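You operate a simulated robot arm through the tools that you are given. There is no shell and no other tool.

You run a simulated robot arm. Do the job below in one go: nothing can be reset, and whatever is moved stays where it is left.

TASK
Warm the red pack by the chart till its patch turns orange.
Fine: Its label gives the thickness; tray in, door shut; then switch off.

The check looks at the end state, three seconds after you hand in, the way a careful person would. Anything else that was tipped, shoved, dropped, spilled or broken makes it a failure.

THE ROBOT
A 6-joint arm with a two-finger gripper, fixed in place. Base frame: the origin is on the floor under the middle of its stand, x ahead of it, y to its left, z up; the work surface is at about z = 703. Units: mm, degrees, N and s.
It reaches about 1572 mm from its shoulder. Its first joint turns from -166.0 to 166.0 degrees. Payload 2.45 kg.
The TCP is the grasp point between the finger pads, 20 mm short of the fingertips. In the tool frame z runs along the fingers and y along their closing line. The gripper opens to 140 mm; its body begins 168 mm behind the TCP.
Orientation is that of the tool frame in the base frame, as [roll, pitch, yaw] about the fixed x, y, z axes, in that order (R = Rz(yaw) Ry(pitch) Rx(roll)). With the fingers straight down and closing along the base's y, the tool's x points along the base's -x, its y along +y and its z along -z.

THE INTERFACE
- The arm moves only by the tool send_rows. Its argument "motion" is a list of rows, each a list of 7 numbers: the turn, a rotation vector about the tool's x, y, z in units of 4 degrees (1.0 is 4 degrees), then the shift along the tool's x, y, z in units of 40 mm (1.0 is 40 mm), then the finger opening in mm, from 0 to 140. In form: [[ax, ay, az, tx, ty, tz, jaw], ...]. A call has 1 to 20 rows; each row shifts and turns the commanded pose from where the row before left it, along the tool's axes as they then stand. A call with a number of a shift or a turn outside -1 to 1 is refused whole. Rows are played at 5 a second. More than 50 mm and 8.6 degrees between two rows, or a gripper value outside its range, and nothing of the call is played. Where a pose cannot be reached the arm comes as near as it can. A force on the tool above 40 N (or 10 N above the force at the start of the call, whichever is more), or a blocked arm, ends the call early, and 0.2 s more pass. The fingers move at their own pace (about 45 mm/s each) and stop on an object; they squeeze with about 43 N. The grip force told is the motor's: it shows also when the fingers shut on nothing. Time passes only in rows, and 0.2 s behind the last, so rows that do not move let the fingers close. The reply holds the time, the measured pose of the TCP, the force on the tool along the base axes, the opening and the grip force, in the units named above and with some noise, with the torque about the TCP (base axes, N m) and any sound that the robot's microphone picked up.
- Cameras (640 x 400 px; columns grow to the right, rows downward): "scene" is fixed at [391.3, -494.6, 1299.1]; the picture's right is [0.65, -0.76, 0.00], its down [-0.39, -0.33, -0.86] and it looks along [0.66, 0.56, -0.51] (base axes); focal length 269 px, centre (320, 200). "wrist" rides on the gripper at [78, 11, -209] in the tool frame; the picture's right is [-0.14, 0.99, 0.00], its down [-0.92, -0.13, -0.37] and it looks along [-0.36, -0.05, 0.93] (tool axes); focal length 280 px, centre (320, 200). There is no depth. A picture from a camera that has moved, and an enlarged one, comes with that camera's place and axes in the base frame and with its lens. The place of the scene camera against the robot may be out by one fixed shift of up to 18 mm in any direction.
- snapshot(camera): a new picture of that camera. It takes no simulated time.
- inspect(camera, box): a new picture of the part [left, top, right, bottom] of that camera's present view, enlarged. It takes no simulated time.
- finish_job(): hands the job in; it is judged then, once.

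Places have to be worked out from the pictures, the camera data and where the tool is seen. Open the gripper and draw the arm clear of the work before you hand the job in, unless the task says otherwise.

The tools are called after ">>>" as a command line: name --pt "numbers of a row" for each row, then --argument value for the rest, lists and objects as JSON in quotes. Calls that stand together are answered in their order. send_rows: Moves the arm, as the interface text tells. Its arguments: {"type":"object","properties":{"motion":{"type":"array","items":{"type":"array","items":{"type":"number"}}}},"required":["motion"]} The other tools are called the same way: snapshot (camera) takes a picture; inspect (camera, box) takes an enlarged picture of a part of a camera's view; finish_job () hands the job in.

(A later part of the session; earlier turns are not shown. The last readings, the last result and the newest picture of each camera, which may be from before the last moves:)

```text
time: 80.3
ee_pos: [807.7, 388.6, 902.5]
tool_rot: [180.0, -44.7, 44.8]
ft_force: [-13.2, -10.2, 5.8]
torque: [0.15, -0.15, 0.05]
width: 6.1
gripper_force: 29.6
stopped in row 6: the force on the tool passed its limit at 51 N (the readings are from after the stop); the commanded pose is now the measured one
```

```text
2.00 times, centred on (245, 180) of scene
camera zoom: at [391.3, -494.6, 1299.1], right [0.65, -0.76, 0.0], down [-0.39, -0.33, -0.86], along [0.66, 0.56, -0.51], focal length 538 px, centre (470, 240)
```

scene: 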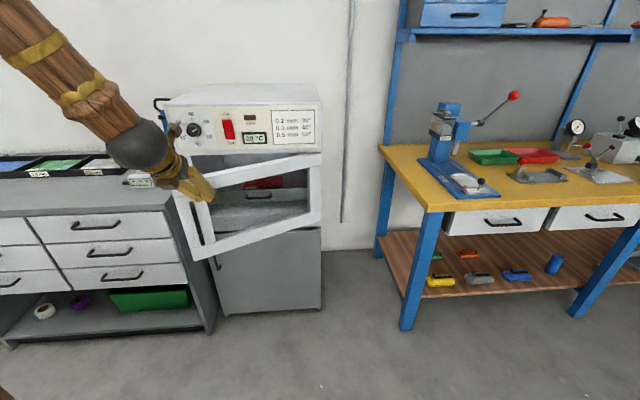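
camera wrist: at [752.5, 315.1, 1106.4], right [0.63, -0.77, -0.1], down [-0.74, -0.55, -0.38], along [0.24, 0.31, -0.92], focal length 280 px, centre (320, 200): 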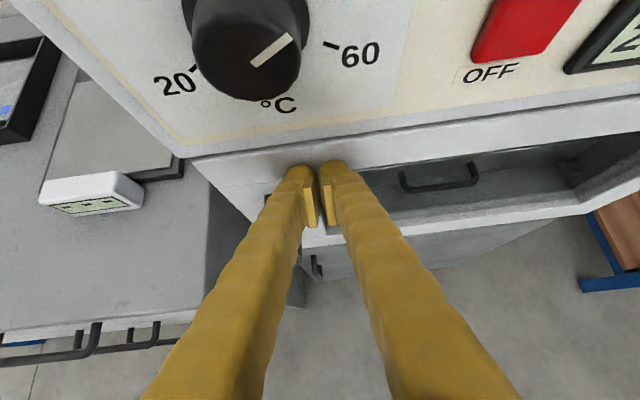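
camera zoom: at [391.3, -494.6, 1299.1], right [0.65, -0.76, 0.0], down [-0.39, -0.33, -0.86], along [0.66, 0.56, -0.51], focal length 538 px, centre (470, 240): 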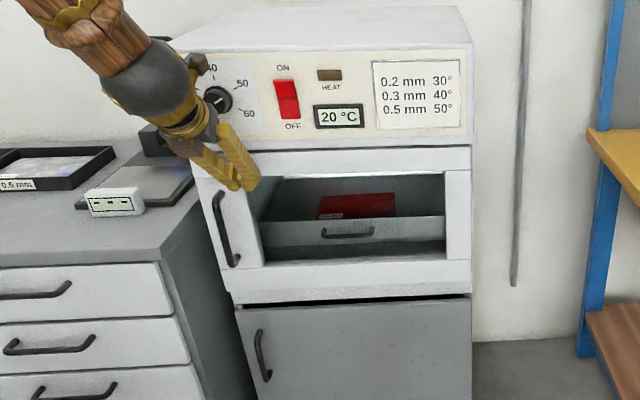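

The door met its stop firmly at u≈860 (flush with the panel). I'll back away and level the tool to check that the door stays shut.

>>> send_rows --pt "0 0 0 -0.4 0 -0.4 0" --pt "0 0 0 -0.7 0 -0.7 0" --pt "0 0 0 -0.7 0 -0.7 0" --pt "0 0 0 -0.7 0 -0.7 0" --pt "0 0 0 -0.7 0 -0.7 0" --pt "0 0 0 -0.7 0 -0.7 0" --pt "0 1 0 0 0 0 0" --pt "0 1 0 0 0 0 0" --pt "0 1 0 0 0 0 0" --pt "0 1 0 0 0 0 0" --pt "0 1 0 0 0 0 0" --pt "0 1 0 0 0 0 0" --pt "0 1 0 0 0 0 0" --pt "0 1 0 0 0 0 0" --pt "0 1 0 0 0 0 0" --pt "0 1 0 0 0 0 0" --pt "0 1 0 0 0 0 0" --pt "0 0.17 0 0 0 0 0"

>>> snapshot --camera "wrist"

>>> snapshot --camera "scene"

>>> inspect --camera "scene" --box '[150, 80, 340, 280]'

```text
time: 84.1
ee_pos: [719.8, 236.1, 916.9]
tool_rot: [-178.4, -89.3, 43.4]
ft_force: [0.1, -0.8, 0.8]
torque: [-0.01, 0.02, 0.01]
width: 0.1
gripper_force: 29.7
out of reach, approached as far as the arm can: row 9, 10, 11, 12, 13, 14, 15, 16
```

```text
taken
camera wrist: at [580.2, 80.5, 997.9], right [0.7, -0.7, -0.14], down [-0.36, -0.18, -0.92], along [0.62, 0.69, -0.38], focal length 280 px, centre (320, 200)
```

wrist: 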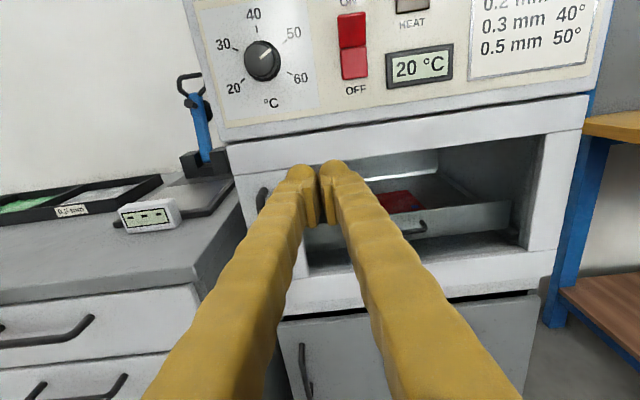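

```text
taken
```

scene: 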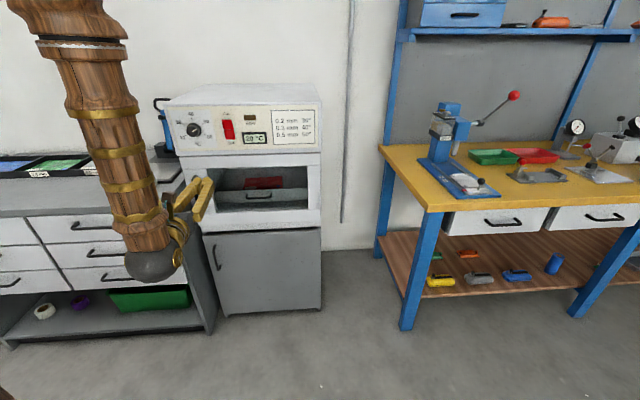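

```text
2.00 times, centred on (245, 180) of scene
camera zoom: at [391.3, -494.6, 1299.1], right [0.65, -0.76, 0.0], down [-0.39, -0.33, -0.86], along [0.66, 0.56, -0.51], focal length 538 px, centre (470, 240)
```

zoom: 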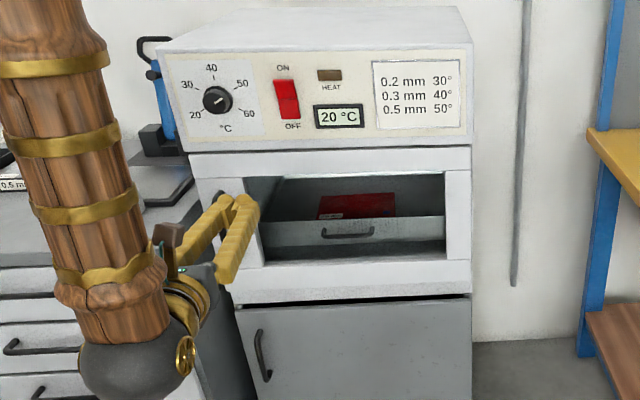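

The door stays shut, the tray is in and the dial is on 50. Before switching on, I need to check that I can see the patch through the window.

>>> inspect --camera "scene" --box '[230, 160, 310, 210]'

>>> inspect --camera "wrist" --box '[340, 150, 460, 250]'

```text
8.00 times, centred on (270, 185) of scene
camera zoom: at [391.3, -494.6, 1299.1], right [0.65, -0.76, 0.0], down [-0.39, -0.33, -0.86], along [0.66, 0.56, -0.51], focal length 2150 px, centre (720, 320)
```

zoom: 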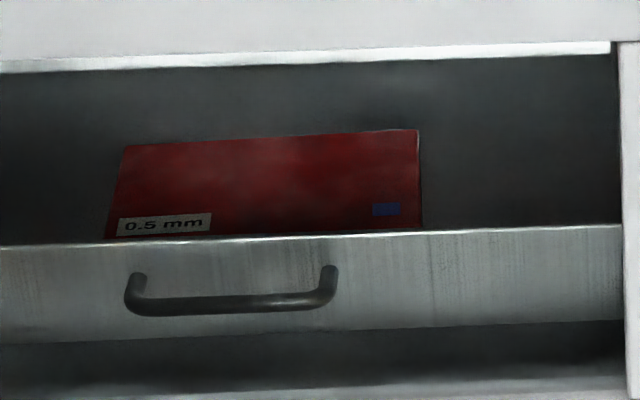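

```text
4.00 times, centred on (400, 200) of wrist
camera zoom: at [580.2, 80.5, 997.9], right [0.7, -0.7, -0.14], down [-0.36, -0.18, -0.92], along [0.62, 0.69, -0.38], focal length 1122 px, centre (0, 200)
```

zoom: 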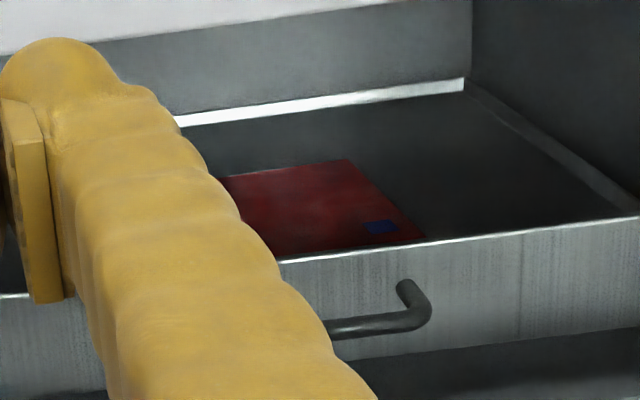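

The blue patch is clearly visible through the window from the scene camera. Now I'll move in front of the switch's ON half, which I place at v≈402, z≈1056, with closed fingers.

>>> send_rows --pt "0 0.175 0 0 0 0 0" --pt "0 0 0 0.88 0.373 0.55 0" --pt "0 0 0 0.88 0.373 0.55 0" --pt "0 0 0 0.88 0.373 0.55 0" --pt "0 0 0 0.88 0.373 0.55 0" --pt "0 0 0 0 0 0.6 0" --pt "0 0 0 0 0 0 0"

>>> snapshot --camera "wrist"

>>> snapshot --camera "scene"

```text
time: 85.7
ee_pos: [843.1, 271.9, 1058.8]
tool_rot: [-68.2, -90.0, -66.9]
ft_force: [0.0, -0.4, 0.5]
torque: [0.0, 0.01, 0.02]
width: 0.0
gripper_force: 29.9
```

```text
taken
camera wrist: at [702.5, 116.6, 1137.4], right [0.7, -0.7, -0.14], down [-0.35, -0.17, -0.92], along [0.62, 0.69, -0.36], focal length 280 px, centre (320, 200)
```

wrist: 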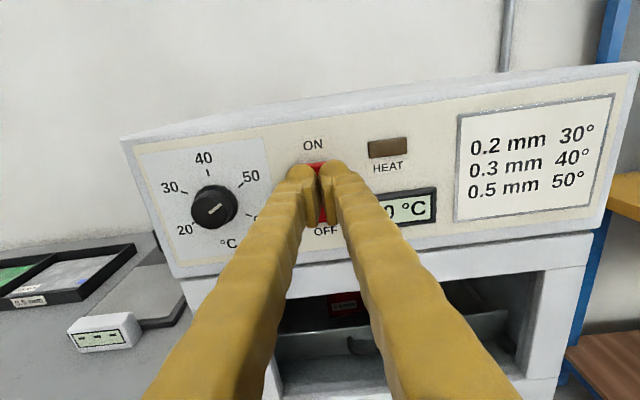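

```text
taken
```

scene: 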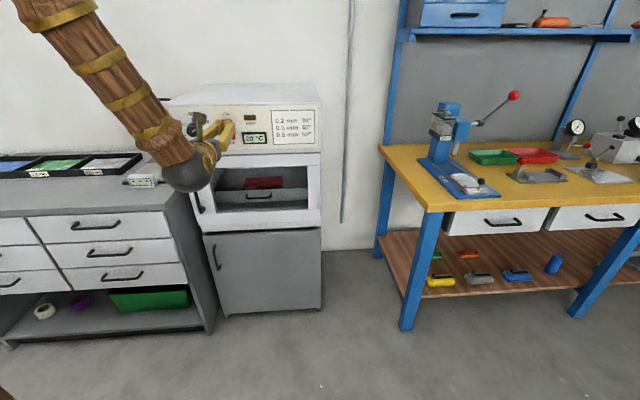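

Aligned with the ON half (the aim point falls between the ON text and the switch centre). I'll approach, then press in small steps watching force, sound and the HEAT lamp.

>>> send_rows --pt "0 0 0 0 -0.03 0.4 0" --pt "0 0 0 0 -0.02 0.3 0" --pt "0 0 0 0 0 0.1 0" --pt "0 0 0 0 0 0.08 0" --pt "0 0 0 0 0 0.08 0" --pt "0 0 0 0 0 0.08 0" --pt "0 0 0 0 0 0 0"

>>> inspect --camera "scene" --box '[170, 90, 330, 200]'

>>> snapshot --camera "wrist"

```text
time: 87.3
ee_pos: [868.5, 304.0, 1058.7]
tool_rot: [-61.4, -90.0, -73.5]
ft_force: [-0.3, -0.3, 0.1]
torque: [0.01, 0.02, 0.01]
width: 0.2
gripper_force: 29.6
```

```text
3.64 times, centred on (250, 145) of scene
camera zoom: at [391.3, -494.6, 1299.1], right [0.65, -0.76, 0.0], down [-0.39, -0.33, -0.86], along [0.66, 0.56, -0.51], focal length 977 px, centre (574, 400)
```

zoom: 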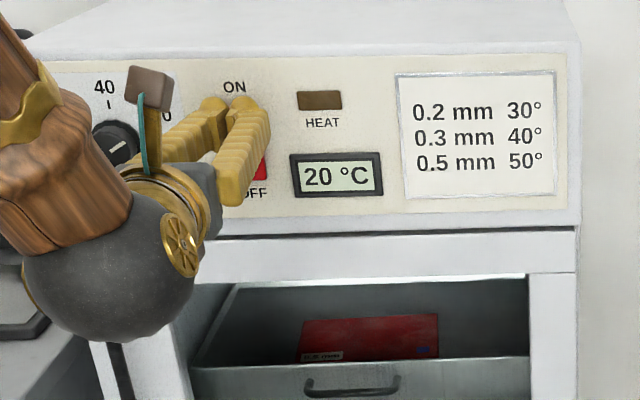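

```text
taken
camera wrist: at [728.6, 147.8, 1136.8], right [0.7, -0.7, -0.14], down [-0.35, -0.17, -0.92], along [0.62, 0.69, -0.36], focal length 280 px, centre (320, 200)
```

wrist: 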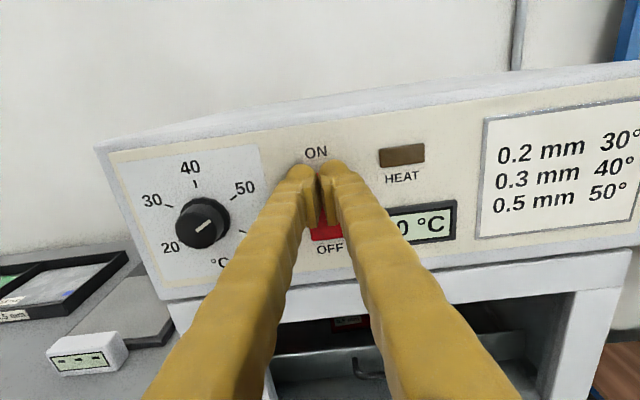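

No contact yet (tips at u≈849). I'll continue in 2 mm steps.

>>> send_rows --pt "0 0 0 0 0 0.05 0" --pt "0 0 0 0 0 0.05 0" --pt "0 0 0 0 0 0.05 0" --pt "0 0 0 0 0 0.05 0" --pt "0 0 0 0 0 0.05 0"

>>> inspect --camera "scene" --box '[170, 90, 330, 200]'

```text
time: 88.5
ee_pos: [876.3, 310.0, 1058.3]
tool_rot: [-42.0, -89.9, -93.1]
ft_force: [0.9, -0.4, -0.1]
torque: [0.01, -0.04, -0.01]
width: 0.1
gripper_force: 29.6
```

```text
3.64 times, centred on (250, 145) of scene
camera zoom: at [391.3, -494.6, 1299.1], right [0.65, -0.76, 0.0], down [-0.39, -0.33, -0.86], along [0.66, 0.56, -0.51], focal length 977 px, centre (574, 400)
```

zoom: 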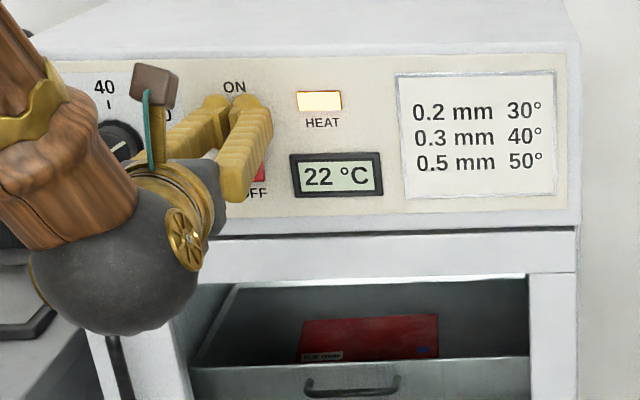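

HEAT is lit and the display already reads 22 °C. I'll back off a bit and move down to stand ready in front of the OFF half.

>>> send_rows --pt "0 0 0 0 0 -0.5 0" --pt "0 0 0 -0.5 0 -0.1 0" --pt "0 0 0 -0.55 0 0 0"

>>> inspect --camera "scene" --box '[170, 90, 330, 200]'

>>> inspect --camera "scene" --box '[230, 160, 310, 210]'

```text
time: 89.3
ee_pos: [857.9, 292.5, 1017.3]
tool_rot: [-165.5, -90.0, 30.3]
ft_force: [0.0, -0.9, -0.5]
torque: [-0.01, -0.01, -0.01]
width: 0.1
gripper_force: 29.6
```

```text
3.64 times, centred on (250, 145) of scene
camera zoom: at [391.3, -494.6, 1299.1], right [0.65, -0.76, 0.0], down [-0.39, -0.33, -0.86], along [0.66, 0.56, -0.51], focal length 977 px, centre (574, 400)
```

zoom: 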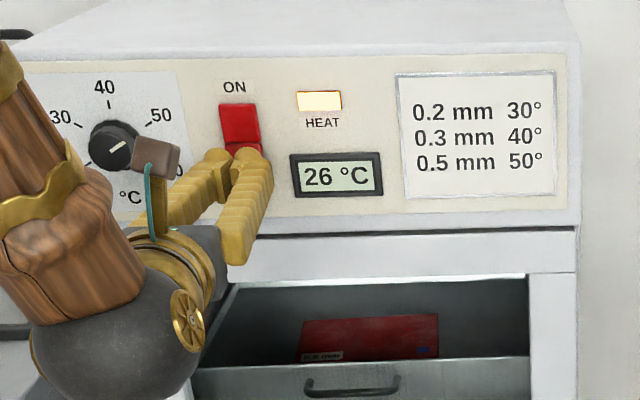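

```text
8.00 times, centred on (270, 185) of scene
camera zoom: at [391.3, -494.6, 1299.1], right [0.65, -0.76, 0.0], down [-0.39, -0.33, -0.86], along [0.66, 0.56, -0.51], focal length 2150 px, centre (720, 320)
```

zoom: 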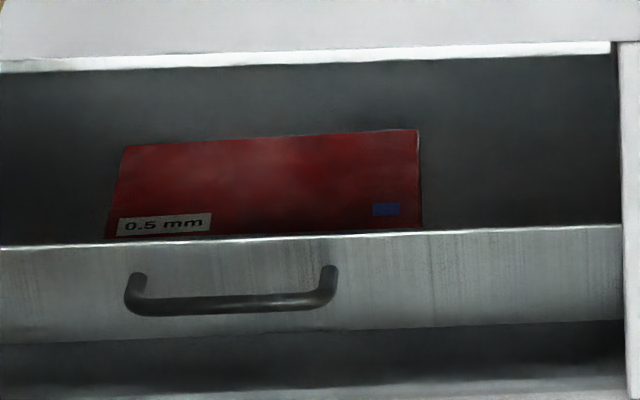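

The heater stays on (26 °C, rising ~5 °C/s), and the patch is still blue and visible. I'm poised in front of the OFF half; I'll wait one second at a time.

>>> send_rows --pt "0 0 0 0 0.04 0.15 0" --pt "0 0 0 0 0 0 0" --pt "0 0 0 0 0 0 0" --pt "0 0 0 0 0 0 0"

>>> inspect --camera "scene" --box '[170, 90, 330, 200]'

>>> inspect --camera "scene" --box '[230, 160, 310, 210]'

```text
time: 90.3
ee_pos: [863.9, 296.2, 1016.4]
tool_rot: [-50.6, -90.0, -84.5]
ft_force: [-0.2, 0.5, 0.1]
torque: [-0.01, 0.01, -0.01]
width: 0.0
gripper_force: 29.7
```

```text
3.64 times, centred on (250, 145) of scene
camera zoom: at [391.3, -494.6, 1299.1], right [0.65, -0.76, 0.0], down [-0.39, -0.33, -0.86], along [0.66, 0.56, -0.51], focal length 977 px, centre (574, 400)
```

zoom: 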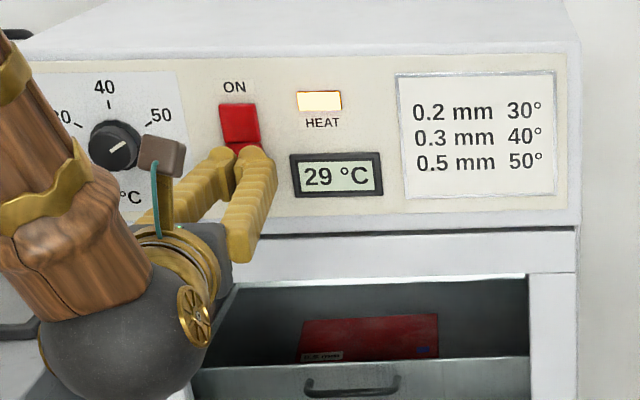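

```text
8.00 times, centred on (270, 185) of scene
camera zoom: at [391.3, -494.6, 1299.1], right [0.65, -0.76, 0.0], down [-0.39, -0.33, -0.86], along [0.66, 0.56, -0.51], focal length 2150 px, centre (720, 320)
```

zoom: 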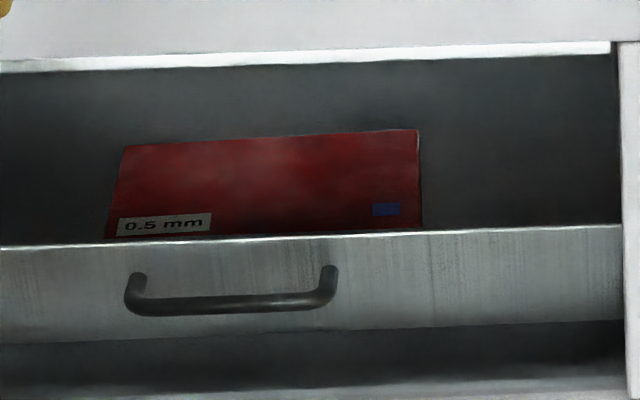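

29 °C and the patch is still blue. Waiting another ~2 s.

>>> send_rows --pt "0 0 0 0 0 0 0" --pt "0 0 0 0 0 0 0" --pt "0 0 0 0 0 0 0" --pt "0 0 0 0 0 0 0" --pt "0 0 0 0 0 0 0" --pt "0 0 0 0 0 0 0" --pt "0 0 0 0 0 0 0" --pt "0 0 0 0 0 0 0"

>>> inspect --camera "scene" --box '[170, 90, 330, 200]'

>>> inspect --camera "scene" --box '[230, 160, 310, 210]'

```text
time: 92.1
ee_pos: [864.8, 297.1, 1016.3]
tool_rot: [-53.3, -90.0, -81.7]
ft_force: [0.8, -0.8, -0.1]
torque: [0.01, 0.0, 0.03]
width: 0.0
gripper_force: 29.0
```

```text
3.64 times, centred on (250, 145) of scene
camera zoom: at [391.3, -494.6, 1299.1], right [0.65, -0.76, 0.0], down [-0.39, -0.33, -0.86], along [0.66, 0.56, -0.51], focal length 977 px, centre (574, 400)
```

zoom: 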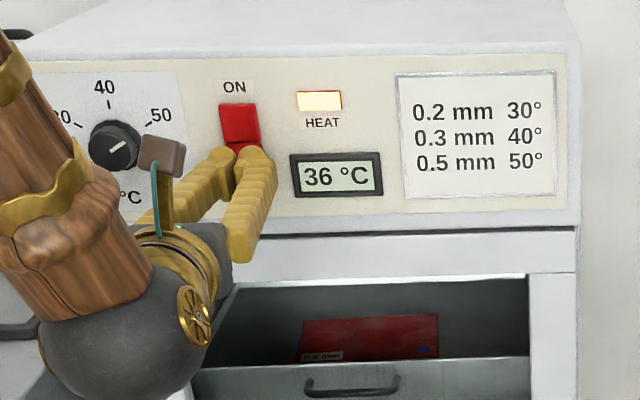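

```text
8.00 times, centred on (270, 185) of scene
camera zoom: at [391.3, -494.6, 1299.1], right [0.65, -0.76, 0.0], down [-0.39, -0.33, -0.86], along [0.66, 0.56, -0.51], focal length 2150 px, centre (720, 320)
```

zoom: 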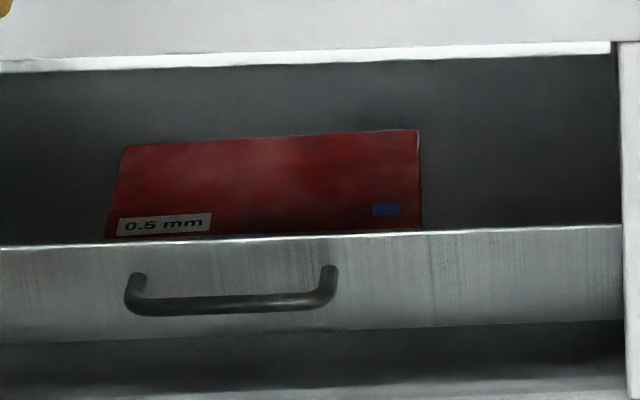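

36 °C, still blue. Waiting about 1.6 s more.

>>> send_rows --pt "0 0 0 0 0 0 0" --pt "0 0 0 0 0 0 0" --pt "0 0 0 0 0 0 0" --pt "0 0 0 0 0 0 0" --pt "0 0 0 0 0 0 0" --pt "0 0 0 0 0 0 0" --pt "0 0 0 0 0 0 0"

>>> inspect --camera "scene" --box '[170, 90, 330, 200]'

>>> inspect --camera "scene" --box '[230, 160, 310, 210]'

```text
time: 93.7
ee_pos: [863.3, 295.4, 1016.0]
tool_rot: [-51.1, -90.0, -83.9]
ft_force: [0.1, 0.3, 0.8]
torque: [-0.01, 0.0, -0.02]
width: 0.2
gripper_force: 29.0
```

```text
3.64 times, centred on (250, 145) of scene
camera zoom: at [391.3, -494.6, 1299.1], right [0.65, -0.76, 0.0], down [-0.39, -0.33, -0.86], along [0.66, 0.56, -0.51], focal length 977 px, centre (574, 400)
```

zoom: 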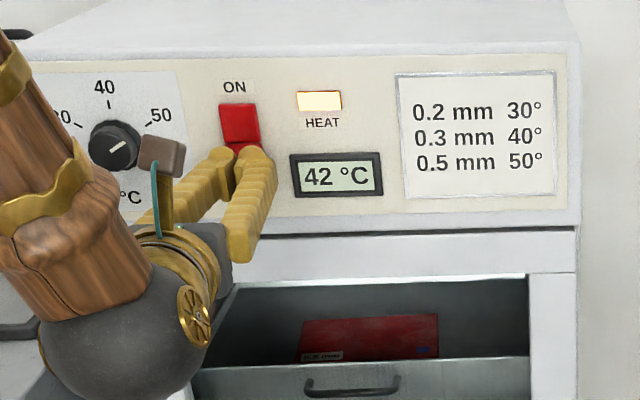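

```text
8.00 times, centred on (270, 185) of scene
camera zoom: at [391.3, -494.6, 1299.1], right [0.65, -0.76, 0.0], down [-0.39, -0.33, -0.86], along [0.66, 0.56, -0.51], focal length 2150 px, centre (720, 320)
```

zoom: 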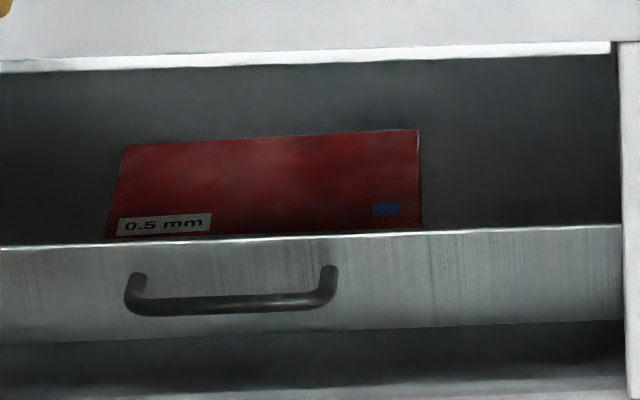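

42 °C and still blue. Waiting another 1.4 s.

>>> send_rows --pt "0 0 0 0 0 0 0" --pt "0 0 0 0 0 0 0" --pt "0 0 0 0 0 0 0" --pt "0 0 0 0 0 0 0" --pt "0 0 0 0 0 0 0" --pt "0 0 0 0 0 0 0"

>>> inspect --camera "scene" --box '[170, 90, 330, 200]'

>>> inspect --camera "scene" --box '[230, 160, 310, 210]'

```text
time: 95.1
ee_pos: [864.5, 296.8, 1016.9]
tool_rot: [-52.3, -90.0, -82.9]
ft_force: [0.2, -0.1, -0.3]
torque: [0.04, 0.01, -0.02]
width: 0.0
gripper_force: 29.1
```

```text
3.64 times, centred on (250, 145) of scene
camera zoom: at [391.3, -494.6, 1299.1], right [0.65, -0.76, 0.0], down [-0.39, -0.33, -0.86], along [0.66, 0.56, -0.51], focal length 977 px, centre (574, 400)
```

zoom: 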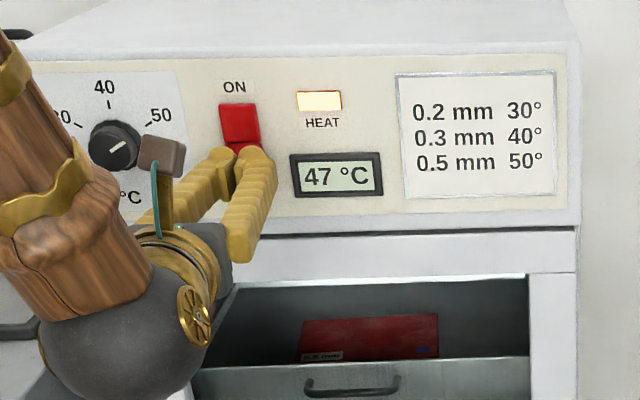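

```text
8.00 times, centred on (270, 185) of scene
camera zoom: at [391.3, -494.6, 1299.1], right [0.65, -0.76, 0.0], down [-0.39, -0.33, -0.86], along [0.66, 0.56, -0.51], focal length 2150 px, centre (720, 320)
```

zoom: 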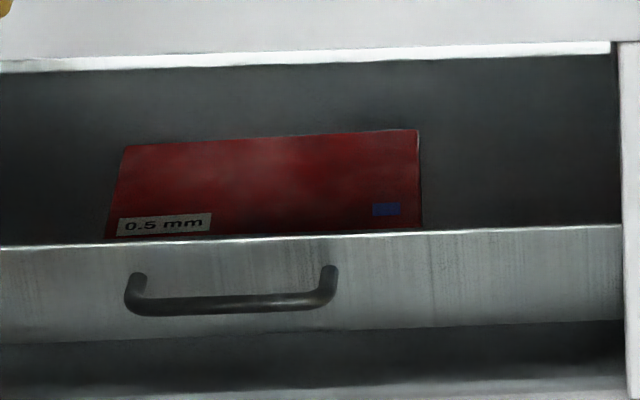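

47 °C now, patch still blue. Waiting in short steps to see whether it levels at 50.

>>> send_rows --pt "0 0 0 0 0 0 0" --pt "0 0 0 0 0 0 0" --pt "0 0 0 0 0 0 0" --pt "0 0 0 0 0 0 0"

>>> inspect --camera "scene" --box '[170, 90, 330, 200]'

>>> inspect --camera "scene" --box '[230, 160, 310, 210]'

```text
time: 96.1
ee_pos: [862.9, 295.5, 1015.7]
tool_rot: [127.0, -90.0, 97.9]
ft_force: [0.9, -0.2, -0.3]
torque: [0.0, 0.0, -0.05]
width: 0.0
gripper_force: 29.1
```

```text
3.64 times, centred on (250, 145) of scene
camera zoom: at [391.3, -494.6, 1299.1], right [0.65, -0.76, 0.0], down [-0.39, -0.33, -0.86], along [0.66, 0.56, -0.51], focal length 977 px, centre (574, 400)
```

zoom: 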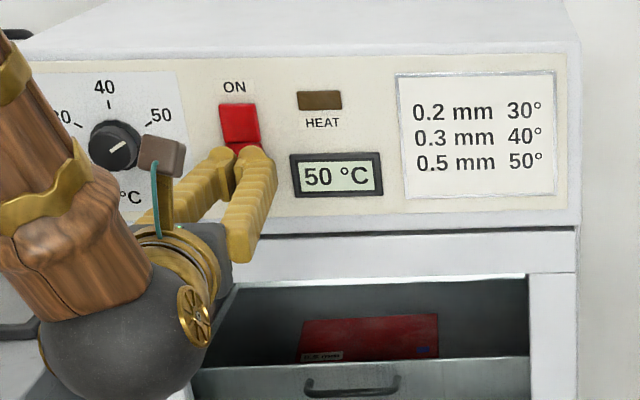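

```text
8.00 times, centred on (270, 185) of scene
camera zoom: at [391.3, -494.6, 1299.1], right [0.65, -0.76, 0.0], down [-0.39, -0.33, -0.86], along [0.66, 0.56, -0.51], focal length 2150 px, centre (720, 320)
```

zoom: 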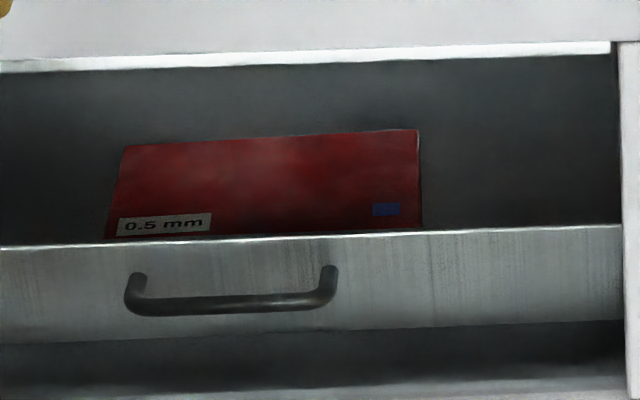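

The thermostat reached 50 °C and the heater cycled off at setpoint, so the dial is right. The patch is still blue; I'll hold and check every second or so.

>>> send_rows --pt "0 0 0 0 0 0 0" --pt "0 0 0 0 0 0 0" --pt "0 0 0 0 0 0 0" --pt "0 0 0 0 0 0 0"

>>> inspect --camera "scene" --box '[170, 90, 330, 200]'

>>> inspect --camera "scene" --box '[230, 160, 310, 210]'

```text
time: 97.1
ee_pos: [863.7, 297.0, 1016.1]
tool_rot: [127.2, -90.0, 97.6]
ft_force: [0.0, 0.0, -0.6]
torque: [-0.03, -0.01, 0.0]
width: 0.0
gripper_force: 29.7
```

```text
3.64 times, centred on (250, 145) of scene
camera zoom: at [391.3, -494.6, 1299.1], right [0.65, -0.76, 0.0], down [-0.39, -0.33, -0.86], along [0.66, 0.56, -0.51], focal length 977 px, centre (574, 400)
```

zoom: 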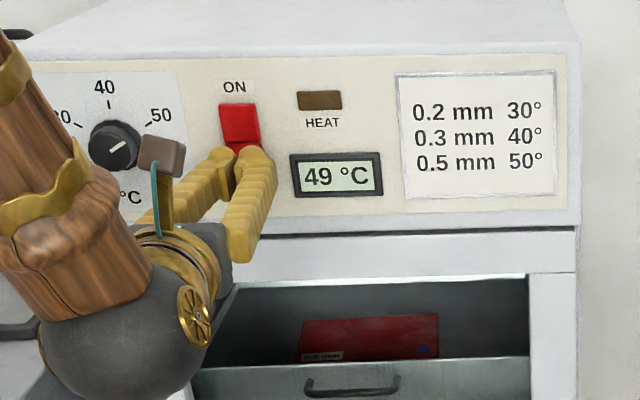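

```text
8.00 times, centred on (270, 185) of scene
camera zoom: at [391.3, -494.6, 1299.1], right [0.65, -0.76, 0.0], down [-0.39, -0.33, -0.86], along [0.66, 0.56, -0.51], focal length 2150 px, centre (720, 320)
```

zoom: 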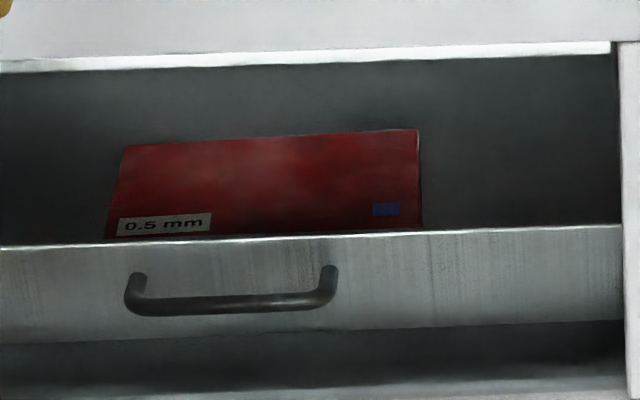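

The oven is cycling at 49–50 °C; the patch remains blue. Waiting another second.

>>> send_rows --pt "0 0 0 0 0 0 0" --pt "0 0 0 0 0 0 0" --pt "0 0 0 0 0 0 0" --pt "0 0 0 0 0 0 0"

>>> inspect --camera "scene" --box '[170, 90, 330, 200]'

>>> inspect --camera "scene" --box '[230, 160, 310, 210]'

```text
time: 98.1
ee_pos: [863.9, 295.5, 1015.2]
tool_rot: [-51.6, -90.0, -83.5]
ft_force: [-0.1, 0.2, -1.0]
torque: [0.0, -0.01, 0.01]
width: 0.0
gripper_force: 29.4
```

```text
3.64 times, centred on (250, 145) of scene
camera zoom: at [391.3, -494.6, 1299.1], right [0.65, -0.76, 0.0], down [-0.39, -0.33, -0.86], along [0.66, 0.56, -0.51], focal length 977 px, centre (574, 400)
```

zoom: 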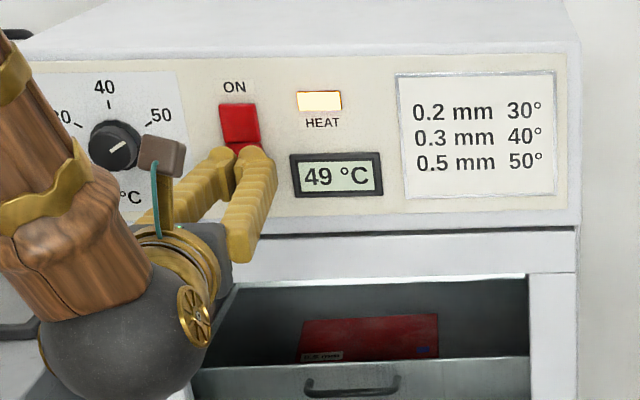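

```text
8.00 times, centred on (270, 185) of scene
camera zoom: at [391.3, -494.6, 1299.1], right [0.65, -0.76, 0.0], down [-0.39, -0.33, -0.86], along [0.66, 0.56, -0.51], focal length 2150 px, centre (720, 320)
```

zoom: 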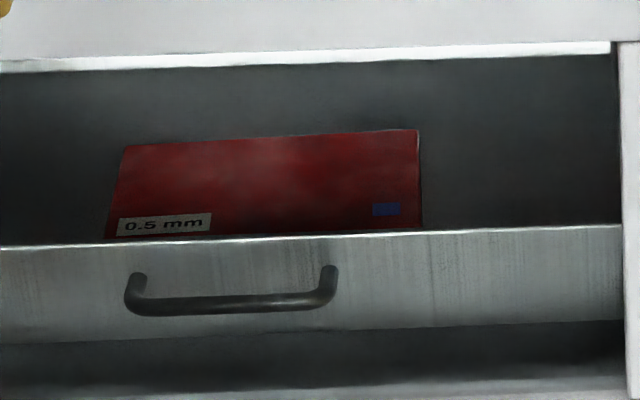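

Still blue at about 49 °C with the heater cycling. Waiting another 1.2 s.

>>> send_rows --pt "0 0 0 0 0 0 0" --pt "0 0 0 0 0 0 0" --pt "0 0 0 0 0 0 0" --pt "0 0 0 0 0 0 0" --pt "0 0 0 0 0 0 0"

>>> inspect --camera "scene" --box '[230, 160, 310, 210]'

```text
time: 99.3
ee_pos: [863.0, 296.7, 1016.3]
tool_rot: [127.7, -90.0, 97.2]
ft_force: [0.2, -0.1, 0.0]
torque: [-0.01, 0.02, 0.01]
width: 0.0
gripper_force: 29.2
```

```text
8.00 times, centred on (270, 185) of scene
camera zoom: at [391.3, -494.6, 1299.1], right [0.65, -0.76, 0.0], down [-0.39, -0.33, -0.86], along [0.66, 0.56, -0.51], focal length 2150 px, centre (720, 320)
```

zoom: 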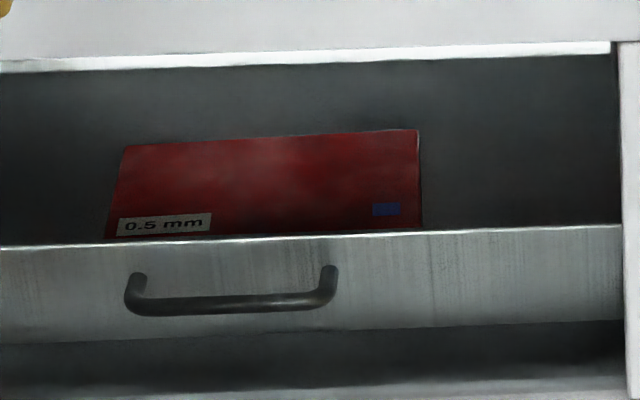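

Patch still blue. Continuing to wait in short intervals.

>>> send_rows --pt "0 0 0 0 0 0 0" --pt "0 0 0 0 0 0 0" --pt "0 0 0 0 0 0 0" --pt "0 0 0 0 0 0 0" --pt "0 0 0 0 0 0 0"

>>> inspect --camera "scene" --box '[230, 160, 310, 210]'

```text
time: 100.5
ee_pos: [863.9, 296.9, 1015.3]
tool_rot: [-52.3, -89.9, -82.9]
ft_force: [0.0, 0.3, -0.4]
torque: [-0.02, 0.03, -0.01]
width: 0.0
gripper_force: 28.9
```

```text
8.00 times, centred on (270, 185) of scene
camera zoom: at [391.3, -494.6, 1299.1], right [0.65, -0.76, 0.0], down [-0.39, -0.33, -0.86], along [0.66, 0.56, -0.51], focal length 2150 px, centre (720, 320)
```

zoom: 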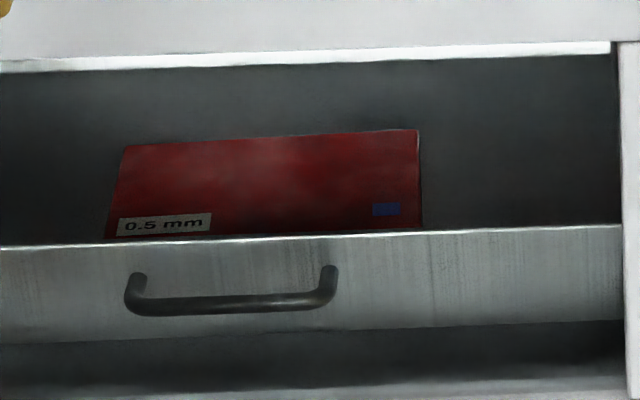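

No change yet. Waiting another ~1.4 s, also checking the display.

>>> send_rows --pt "0 0 0 0 0 0 0" --pt "0 0 0 0 0 0 0" --pt "0 0 0 0 0 0 0" --pt "0 0 0 0 0 0 0" --pt "0 0 0 0 0 0 0" --pt "0 0 0 0 0 0 0"

>>> inspect --camera "scene" --box '[210, 100, 310, 210]'

```text
time: 101.9
ee_pos: [864.6, 297.3, 1016.1]
tool_rot: [-52.5, -89.9, -82.8]
ft_force: [0.0, 0.2, 0.0]
torque: [0.0, 0.03, 0.0]
width: 0.0
gripper_force: 29.2
```

```text
3.64 times, centred on (260, 155) of scene
camera zoom: at [391.3, -494.6, 1299.1], right [0.65, -0.76, 0.0], down [-0.39, -0.33, -0.86], along [0.66, 0.56, -0.51], focal length 977 px, centre (538, 364)
```

zoom: 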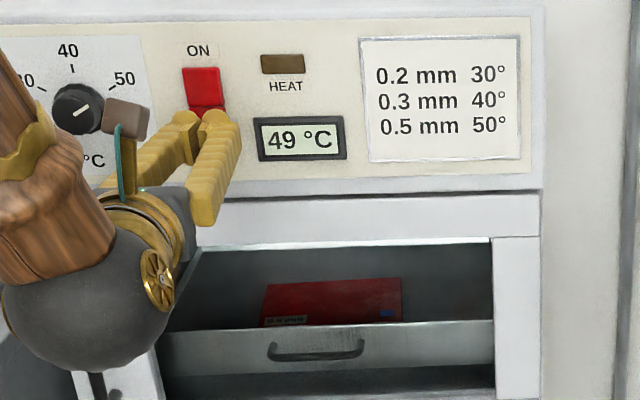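

It holds at 49–50 °C with the patch still blue. I'll continue waiting in steps under 2 s.

>>> send_rows --pt "0 0 0 0 0 0 0" --pt "0 0 0 0 0 0 0" --pt "0 0 0 0 0 0 0" --pt "0 0 0 0 0 0 0" --pt "0 0 0 0 0 0 0" --pt "0 0 0 0 0 0 0" --pt "0 0 0 0 0 0 0"

>>> inspect --camera "scene" --box '[230, 160, 310, 210]'

```text
time: 103.5
ee_pos: [864.1, 297.0, 1015.5]
tool_rot: [126.7, -90.0, 98.1]
ft_force: [-1.0, 0.0, 0.4]
torque: [0.02, -0.01, -0.02]
width: 0.0
gripper_force: 29.5
```

```text
8.00 times, centred on (270, 185) of scene
camera zoom: at [391.3, -494.6, 1299.1], right [0.65, -0.76, 0.0], down [-0.39, -0.33, -0.86], along [0.66, 0.56, -0.51], focal length 2150 px, centre (720, 320)
```

zoom: 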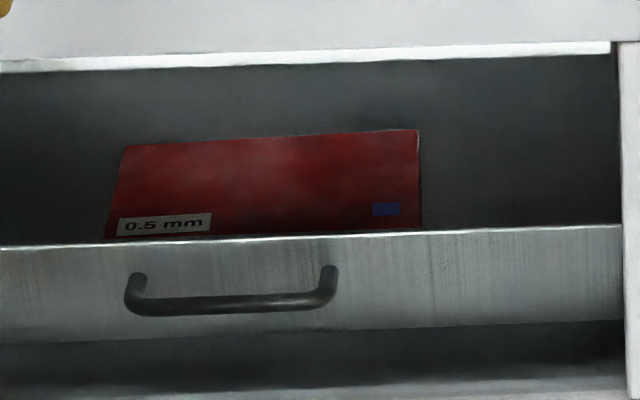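

Still blue at 103.5 s. Waiting on.

>>> send_rows --pt "0 0 0 0 0 0 0" --pt "0 0 0 0 0 0 0" --pt "0 0 0 0 0 0 0" --pt "0 0 0 0 0 0 0" --pt "0 0 0 0 0 0 0" --pt "0 0 0 0 0 0 0" --pt "0 0 0 0 0 0 0"

>>> inspect --camera "scene" --box '[230, 160, 310, 210]'

```text
time: 105.1
ee_pos: [863.4, 295.9, 1016.3]
tool_rot: [-53.1, -90.0, -82.0]
ft_force: [-1.0, -0.6, 0.6]
torque: [0.02, 0.03, 0.01]
width: 0.1
gripper_force: 29.5
```

```text
8.00 times, centred on (270, 185) of scene
camera zoom: at [391.3, -494.6, 1299.1], right [0.65, -0.76, 0.0], down [-0.39, -0.33, -0.86], along [0.66, 0.56, -0.51], focal length 2150 px, centre (720, 320)
```

zoom: 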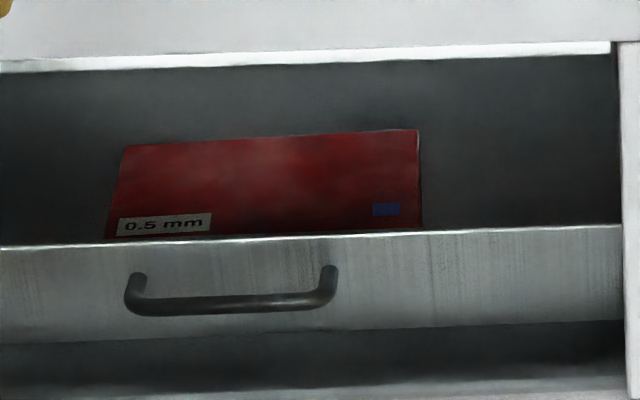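

Still blue at 105.1 s. Waiting again.

>>> send_rows --pt "0 0 0 0 0 0 0" --pt "0 0 0 0 0 0 0" --pt "0 0 0 0 0 0 0" --pt "0 0 0 0 0 0 0" --pt "0 0 0 0 0 0 0" --pt "0 0 0 0 0 0 0" --pt "0 0 0 0 0 0 0"

>>> inspect --camera "scene" --box '[210, 100, 310, 210]'

```text
time: 106.7
ee_pos: [862.5, 296.3, 1015.8]
tool_rot: [-50.8, -90.0, -84.4]
ft_force: [0.3, -0.4, 0.5]
torque: [0.01, 0.01, -0.03]
width: 0.0
gripper_force: 29.1
```

```text
3.64 times, centred on (260, 155) of scene
camera zoom: at [391.3, -494.6, 1299.1], right [0.65, -0.76, 0.0], down [-0.39, -0.33, -0.86], along [0.66, 0.56, -0.51], focal length 977 px, centre (538, 364)
```

zoom: 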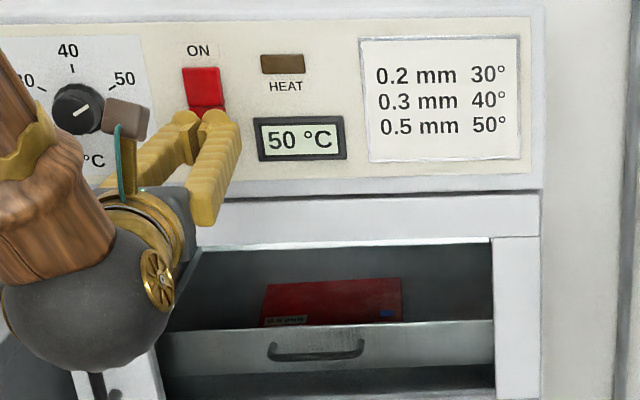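

50 °C and still blue. Waiting in the same short steps.

>>> send_rows --pt "0 0 0 0 0 0 0" --pt "0 0 0 0 0 0 0" --pt "0 0 0 0 0 0 0" --pt "0 0 0 0 0 0 0" --pt "0 0 0 0 0 0 0" --pt "0 0 0 0 0 0 0" --pt "0 0 0 0 0 0 0"

>>> inspect --camera "scene" --box '[230, 160, 310, 210]'

```text
time: 108.3
ee_pos: [864.1, 296.0, 1016.8]
tool_rot: [-52.1, -90.0, -83.0]
ft_force: [0.6, 0.1, 0.4]
torque: [-0.02, 0.01, 0.0]
width: 0.0
gripper_force: 29.0
```

```text
8.00 times, centred on (270, 185) of scene
camera zoom: at [391.3, -494.6, 1299.1], right [0.65, -0.76, 0.0], down [-0.39, -0.33, -0.86], along [0.66, 0.56, -0.51], focal length 2150 px, centre (720, 320)
```

zoom: 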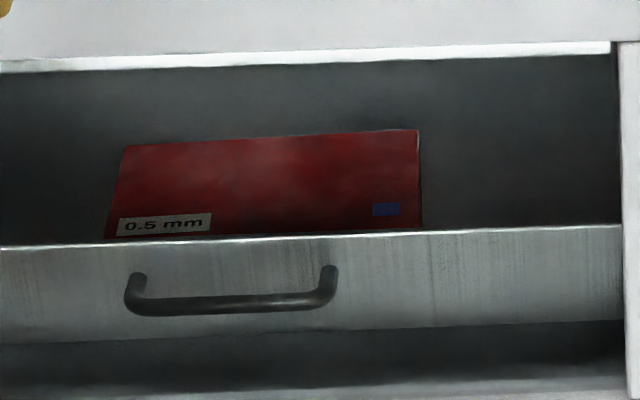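

Still blue at 108.3 s. Continuing.

>>> send_rows --pt "0 0 0 0 0 0 0" --pt "0 0 0 0 0 0 0" --pt "0 0 0 0 0 0 0" --pt "0 0 0 0 0 0 0" --pt "0 0 0 0 0 0 0" --pt "0 0 0 0 0 0 0" --pt "0 0 0 0 0 0 0"

>>> inspect --camera "scene" --box '[230, 160, 310, 210]'

```text
time: 109.9
ee_pos: [863.8, 296.4, 1016.1]
tool_rot: [-53.3, -89.9, -81.9]
ft_force: [0.7, 0.0, -0.4]
torque: [0.03, 0.0, -0.02]
width: 0.0
gripper_force: 29.4
```

```text
8.00 times, centred on (270, 185) of scene
camera zoom: at [391.3, -494.6, 1299.1], right [0.65, -0.76, 0.0], down [-0.39, -0.33, -0.86], along [0.66, 0.56, -0.51], focal length 2150 px, centre (720, 320)
```

zoom: 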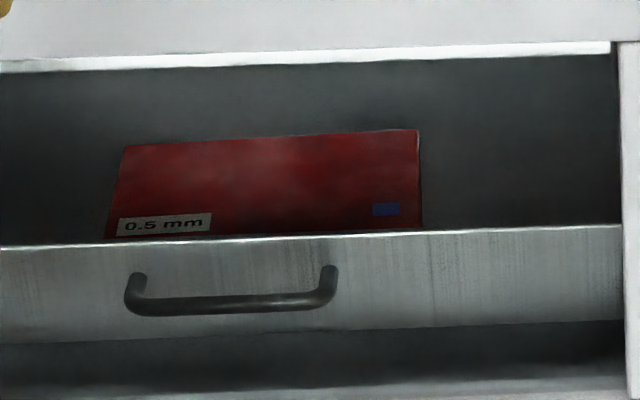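

Still blue at ~14 s of dwell. I'll go on in roughly 2 s steps.

>>> send_rows --pt "0 0 0 0 0 0 0" --pt "0 0 0 0 0 0 0" --pt "0 0 0 0 0 0 0" --pt "0 0 0 0 0 0 0" --pt "0 0 0 0 0 0 0" --pt "0 0 0 0 0 0 0" --pt "0 0 0 0 0 0 0" --pt "0 0 0 0 0 0 0"

>>> inspect --camera "scene" --box '[230, 160, 310, 210]'

```text
time: 111.7
ee_pos: [864.2, 295.9, 1016.4]
tool_rot: [128.7, -89.9, 96.1]
ft_force: [-0.9, -0.4, -0.2]
torque: [-0.01, -0.01, 0.02]
width: 0.1
gripper_force: 29.5
```

```text
8.00 times, centred on (270, 185) of scene
camera zoom: at [391.3, -494.6, 1299.1], right [0.65, -0.76, 0.0], down [-0.39, -0.33, -0.86], along [0.66, 0.56, -0.51], focal length 2150 px, centre (720, 320)
```

zoom: 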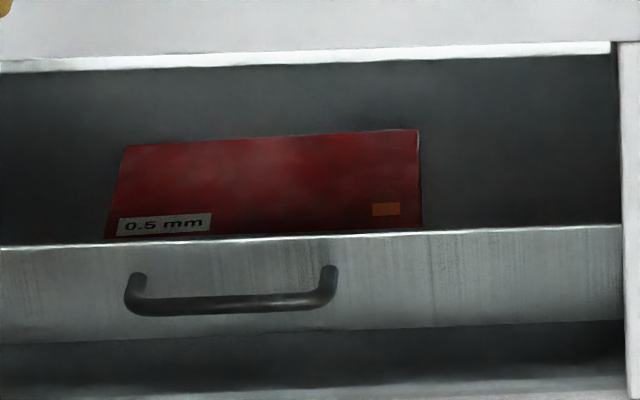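

The patch has turned orange. Pressing OFF now.

>>> send_rows --pt "0 0 0 -0.05 0 0.25 0" --pt "0 0 0 0 0 0.12 0" --pt "0 0 0 0 0 0.05 0" --pt "0 0 0 0 0 0.05 0"

>>> inspect --camera "scene" --box '[210, 100, 310, 210]'

```text
time: 112.7
ee_pos: [876.0, 310.1, 1014.1]
tool_rot: [-76.3, -89.9, -58.9]
ft_force: [1.1, 0.4, 0.8]
torque: [-0.01, -0.01, 0.01]
width: 0.0
gripper_force: 29.4
```

```text
3.64 times, centred on (260, 155) of scene
camera zoom: at [391.3, -494.6, 1299.1], right [0.65, -0.76, 0.0], down [-0.39, -0.33, -0.86], along [0.66, 0.56, -0.51], focal length 977 px, centre (538, 364)
```

zoom: 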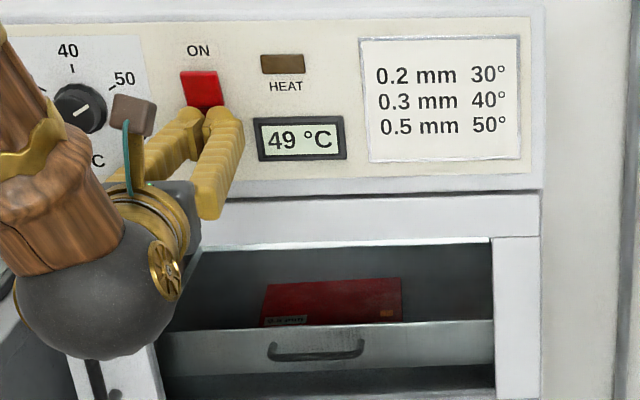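

The ON half looks to have popped out and HEAT is dark. I'll press a touch more to be sure, then back off and verify the switch position.

>>> send_rows --pt "0 0 0 0 0 0.05 0" --pt "0 0 0 0 0 -0.5 0" --pt "0 0 0 0 0 -0.9 0" --pt "0 0 0 0 0 -0.9 0"

>>> inspect --camera "scene" --box '[170, 90, 330, 200]'

>>> snapshot --camera "wrist"

>>> inspect --camera "scene" --box '[230, 160, 310, 210]'

```text
time: 113.7
ee_pos: [811.9, 246.8, 1017.4]
tool_rot: [123.3, -89.9, 101.6]
ft_force: [0.6, 0.5, 0.5]
torque: [-0.02, 0.01, 0.02]
width: 0.0
gripper_force: 29.3
```

```text
3.64 times, centred on (250, 145) of scene
camera zoom: at [391.3, -494.6, 1299.1], right [0.65, -0.76, 0.0], down [-0.39, -0.33, -0.86], along [0.66, 0.56, -0.51], focal length 977 px, centre (574, 400)
```

zoom: 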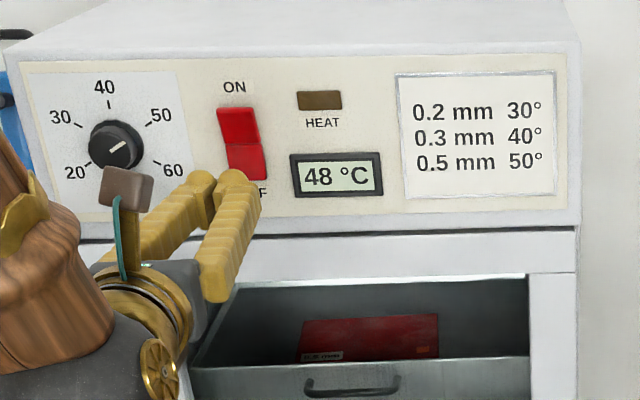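

```text
taken
camera wrist: at [672.2, 91.2, 1095.0], right [0.7, -0.7, -0.14], down [-0.35, -0.17, -0.92], along [0.62, 0.69, -0.36], focal length 280 px, centre (320, 200)
```

wrist: 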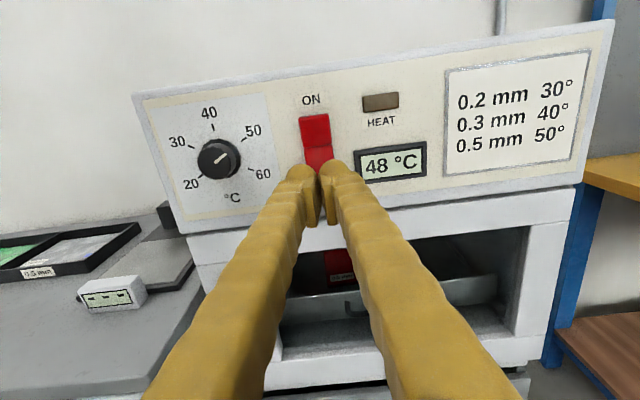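

```text
8.00 times, centred on (270, 185) of scene
camera zoom: at [391.3, -494.6, 1299.1], right [0.65, -0.76, 0.0], down [-0.39, -0.33, -0.86], along [0.66, 0.56, -0.51], focal length 2150 px, centre (720, 320)
```

zoom: 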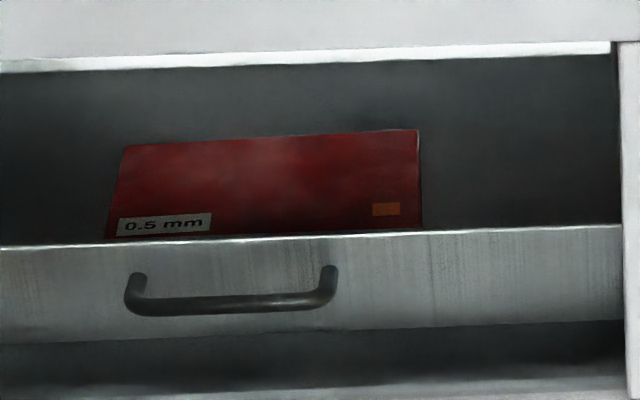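

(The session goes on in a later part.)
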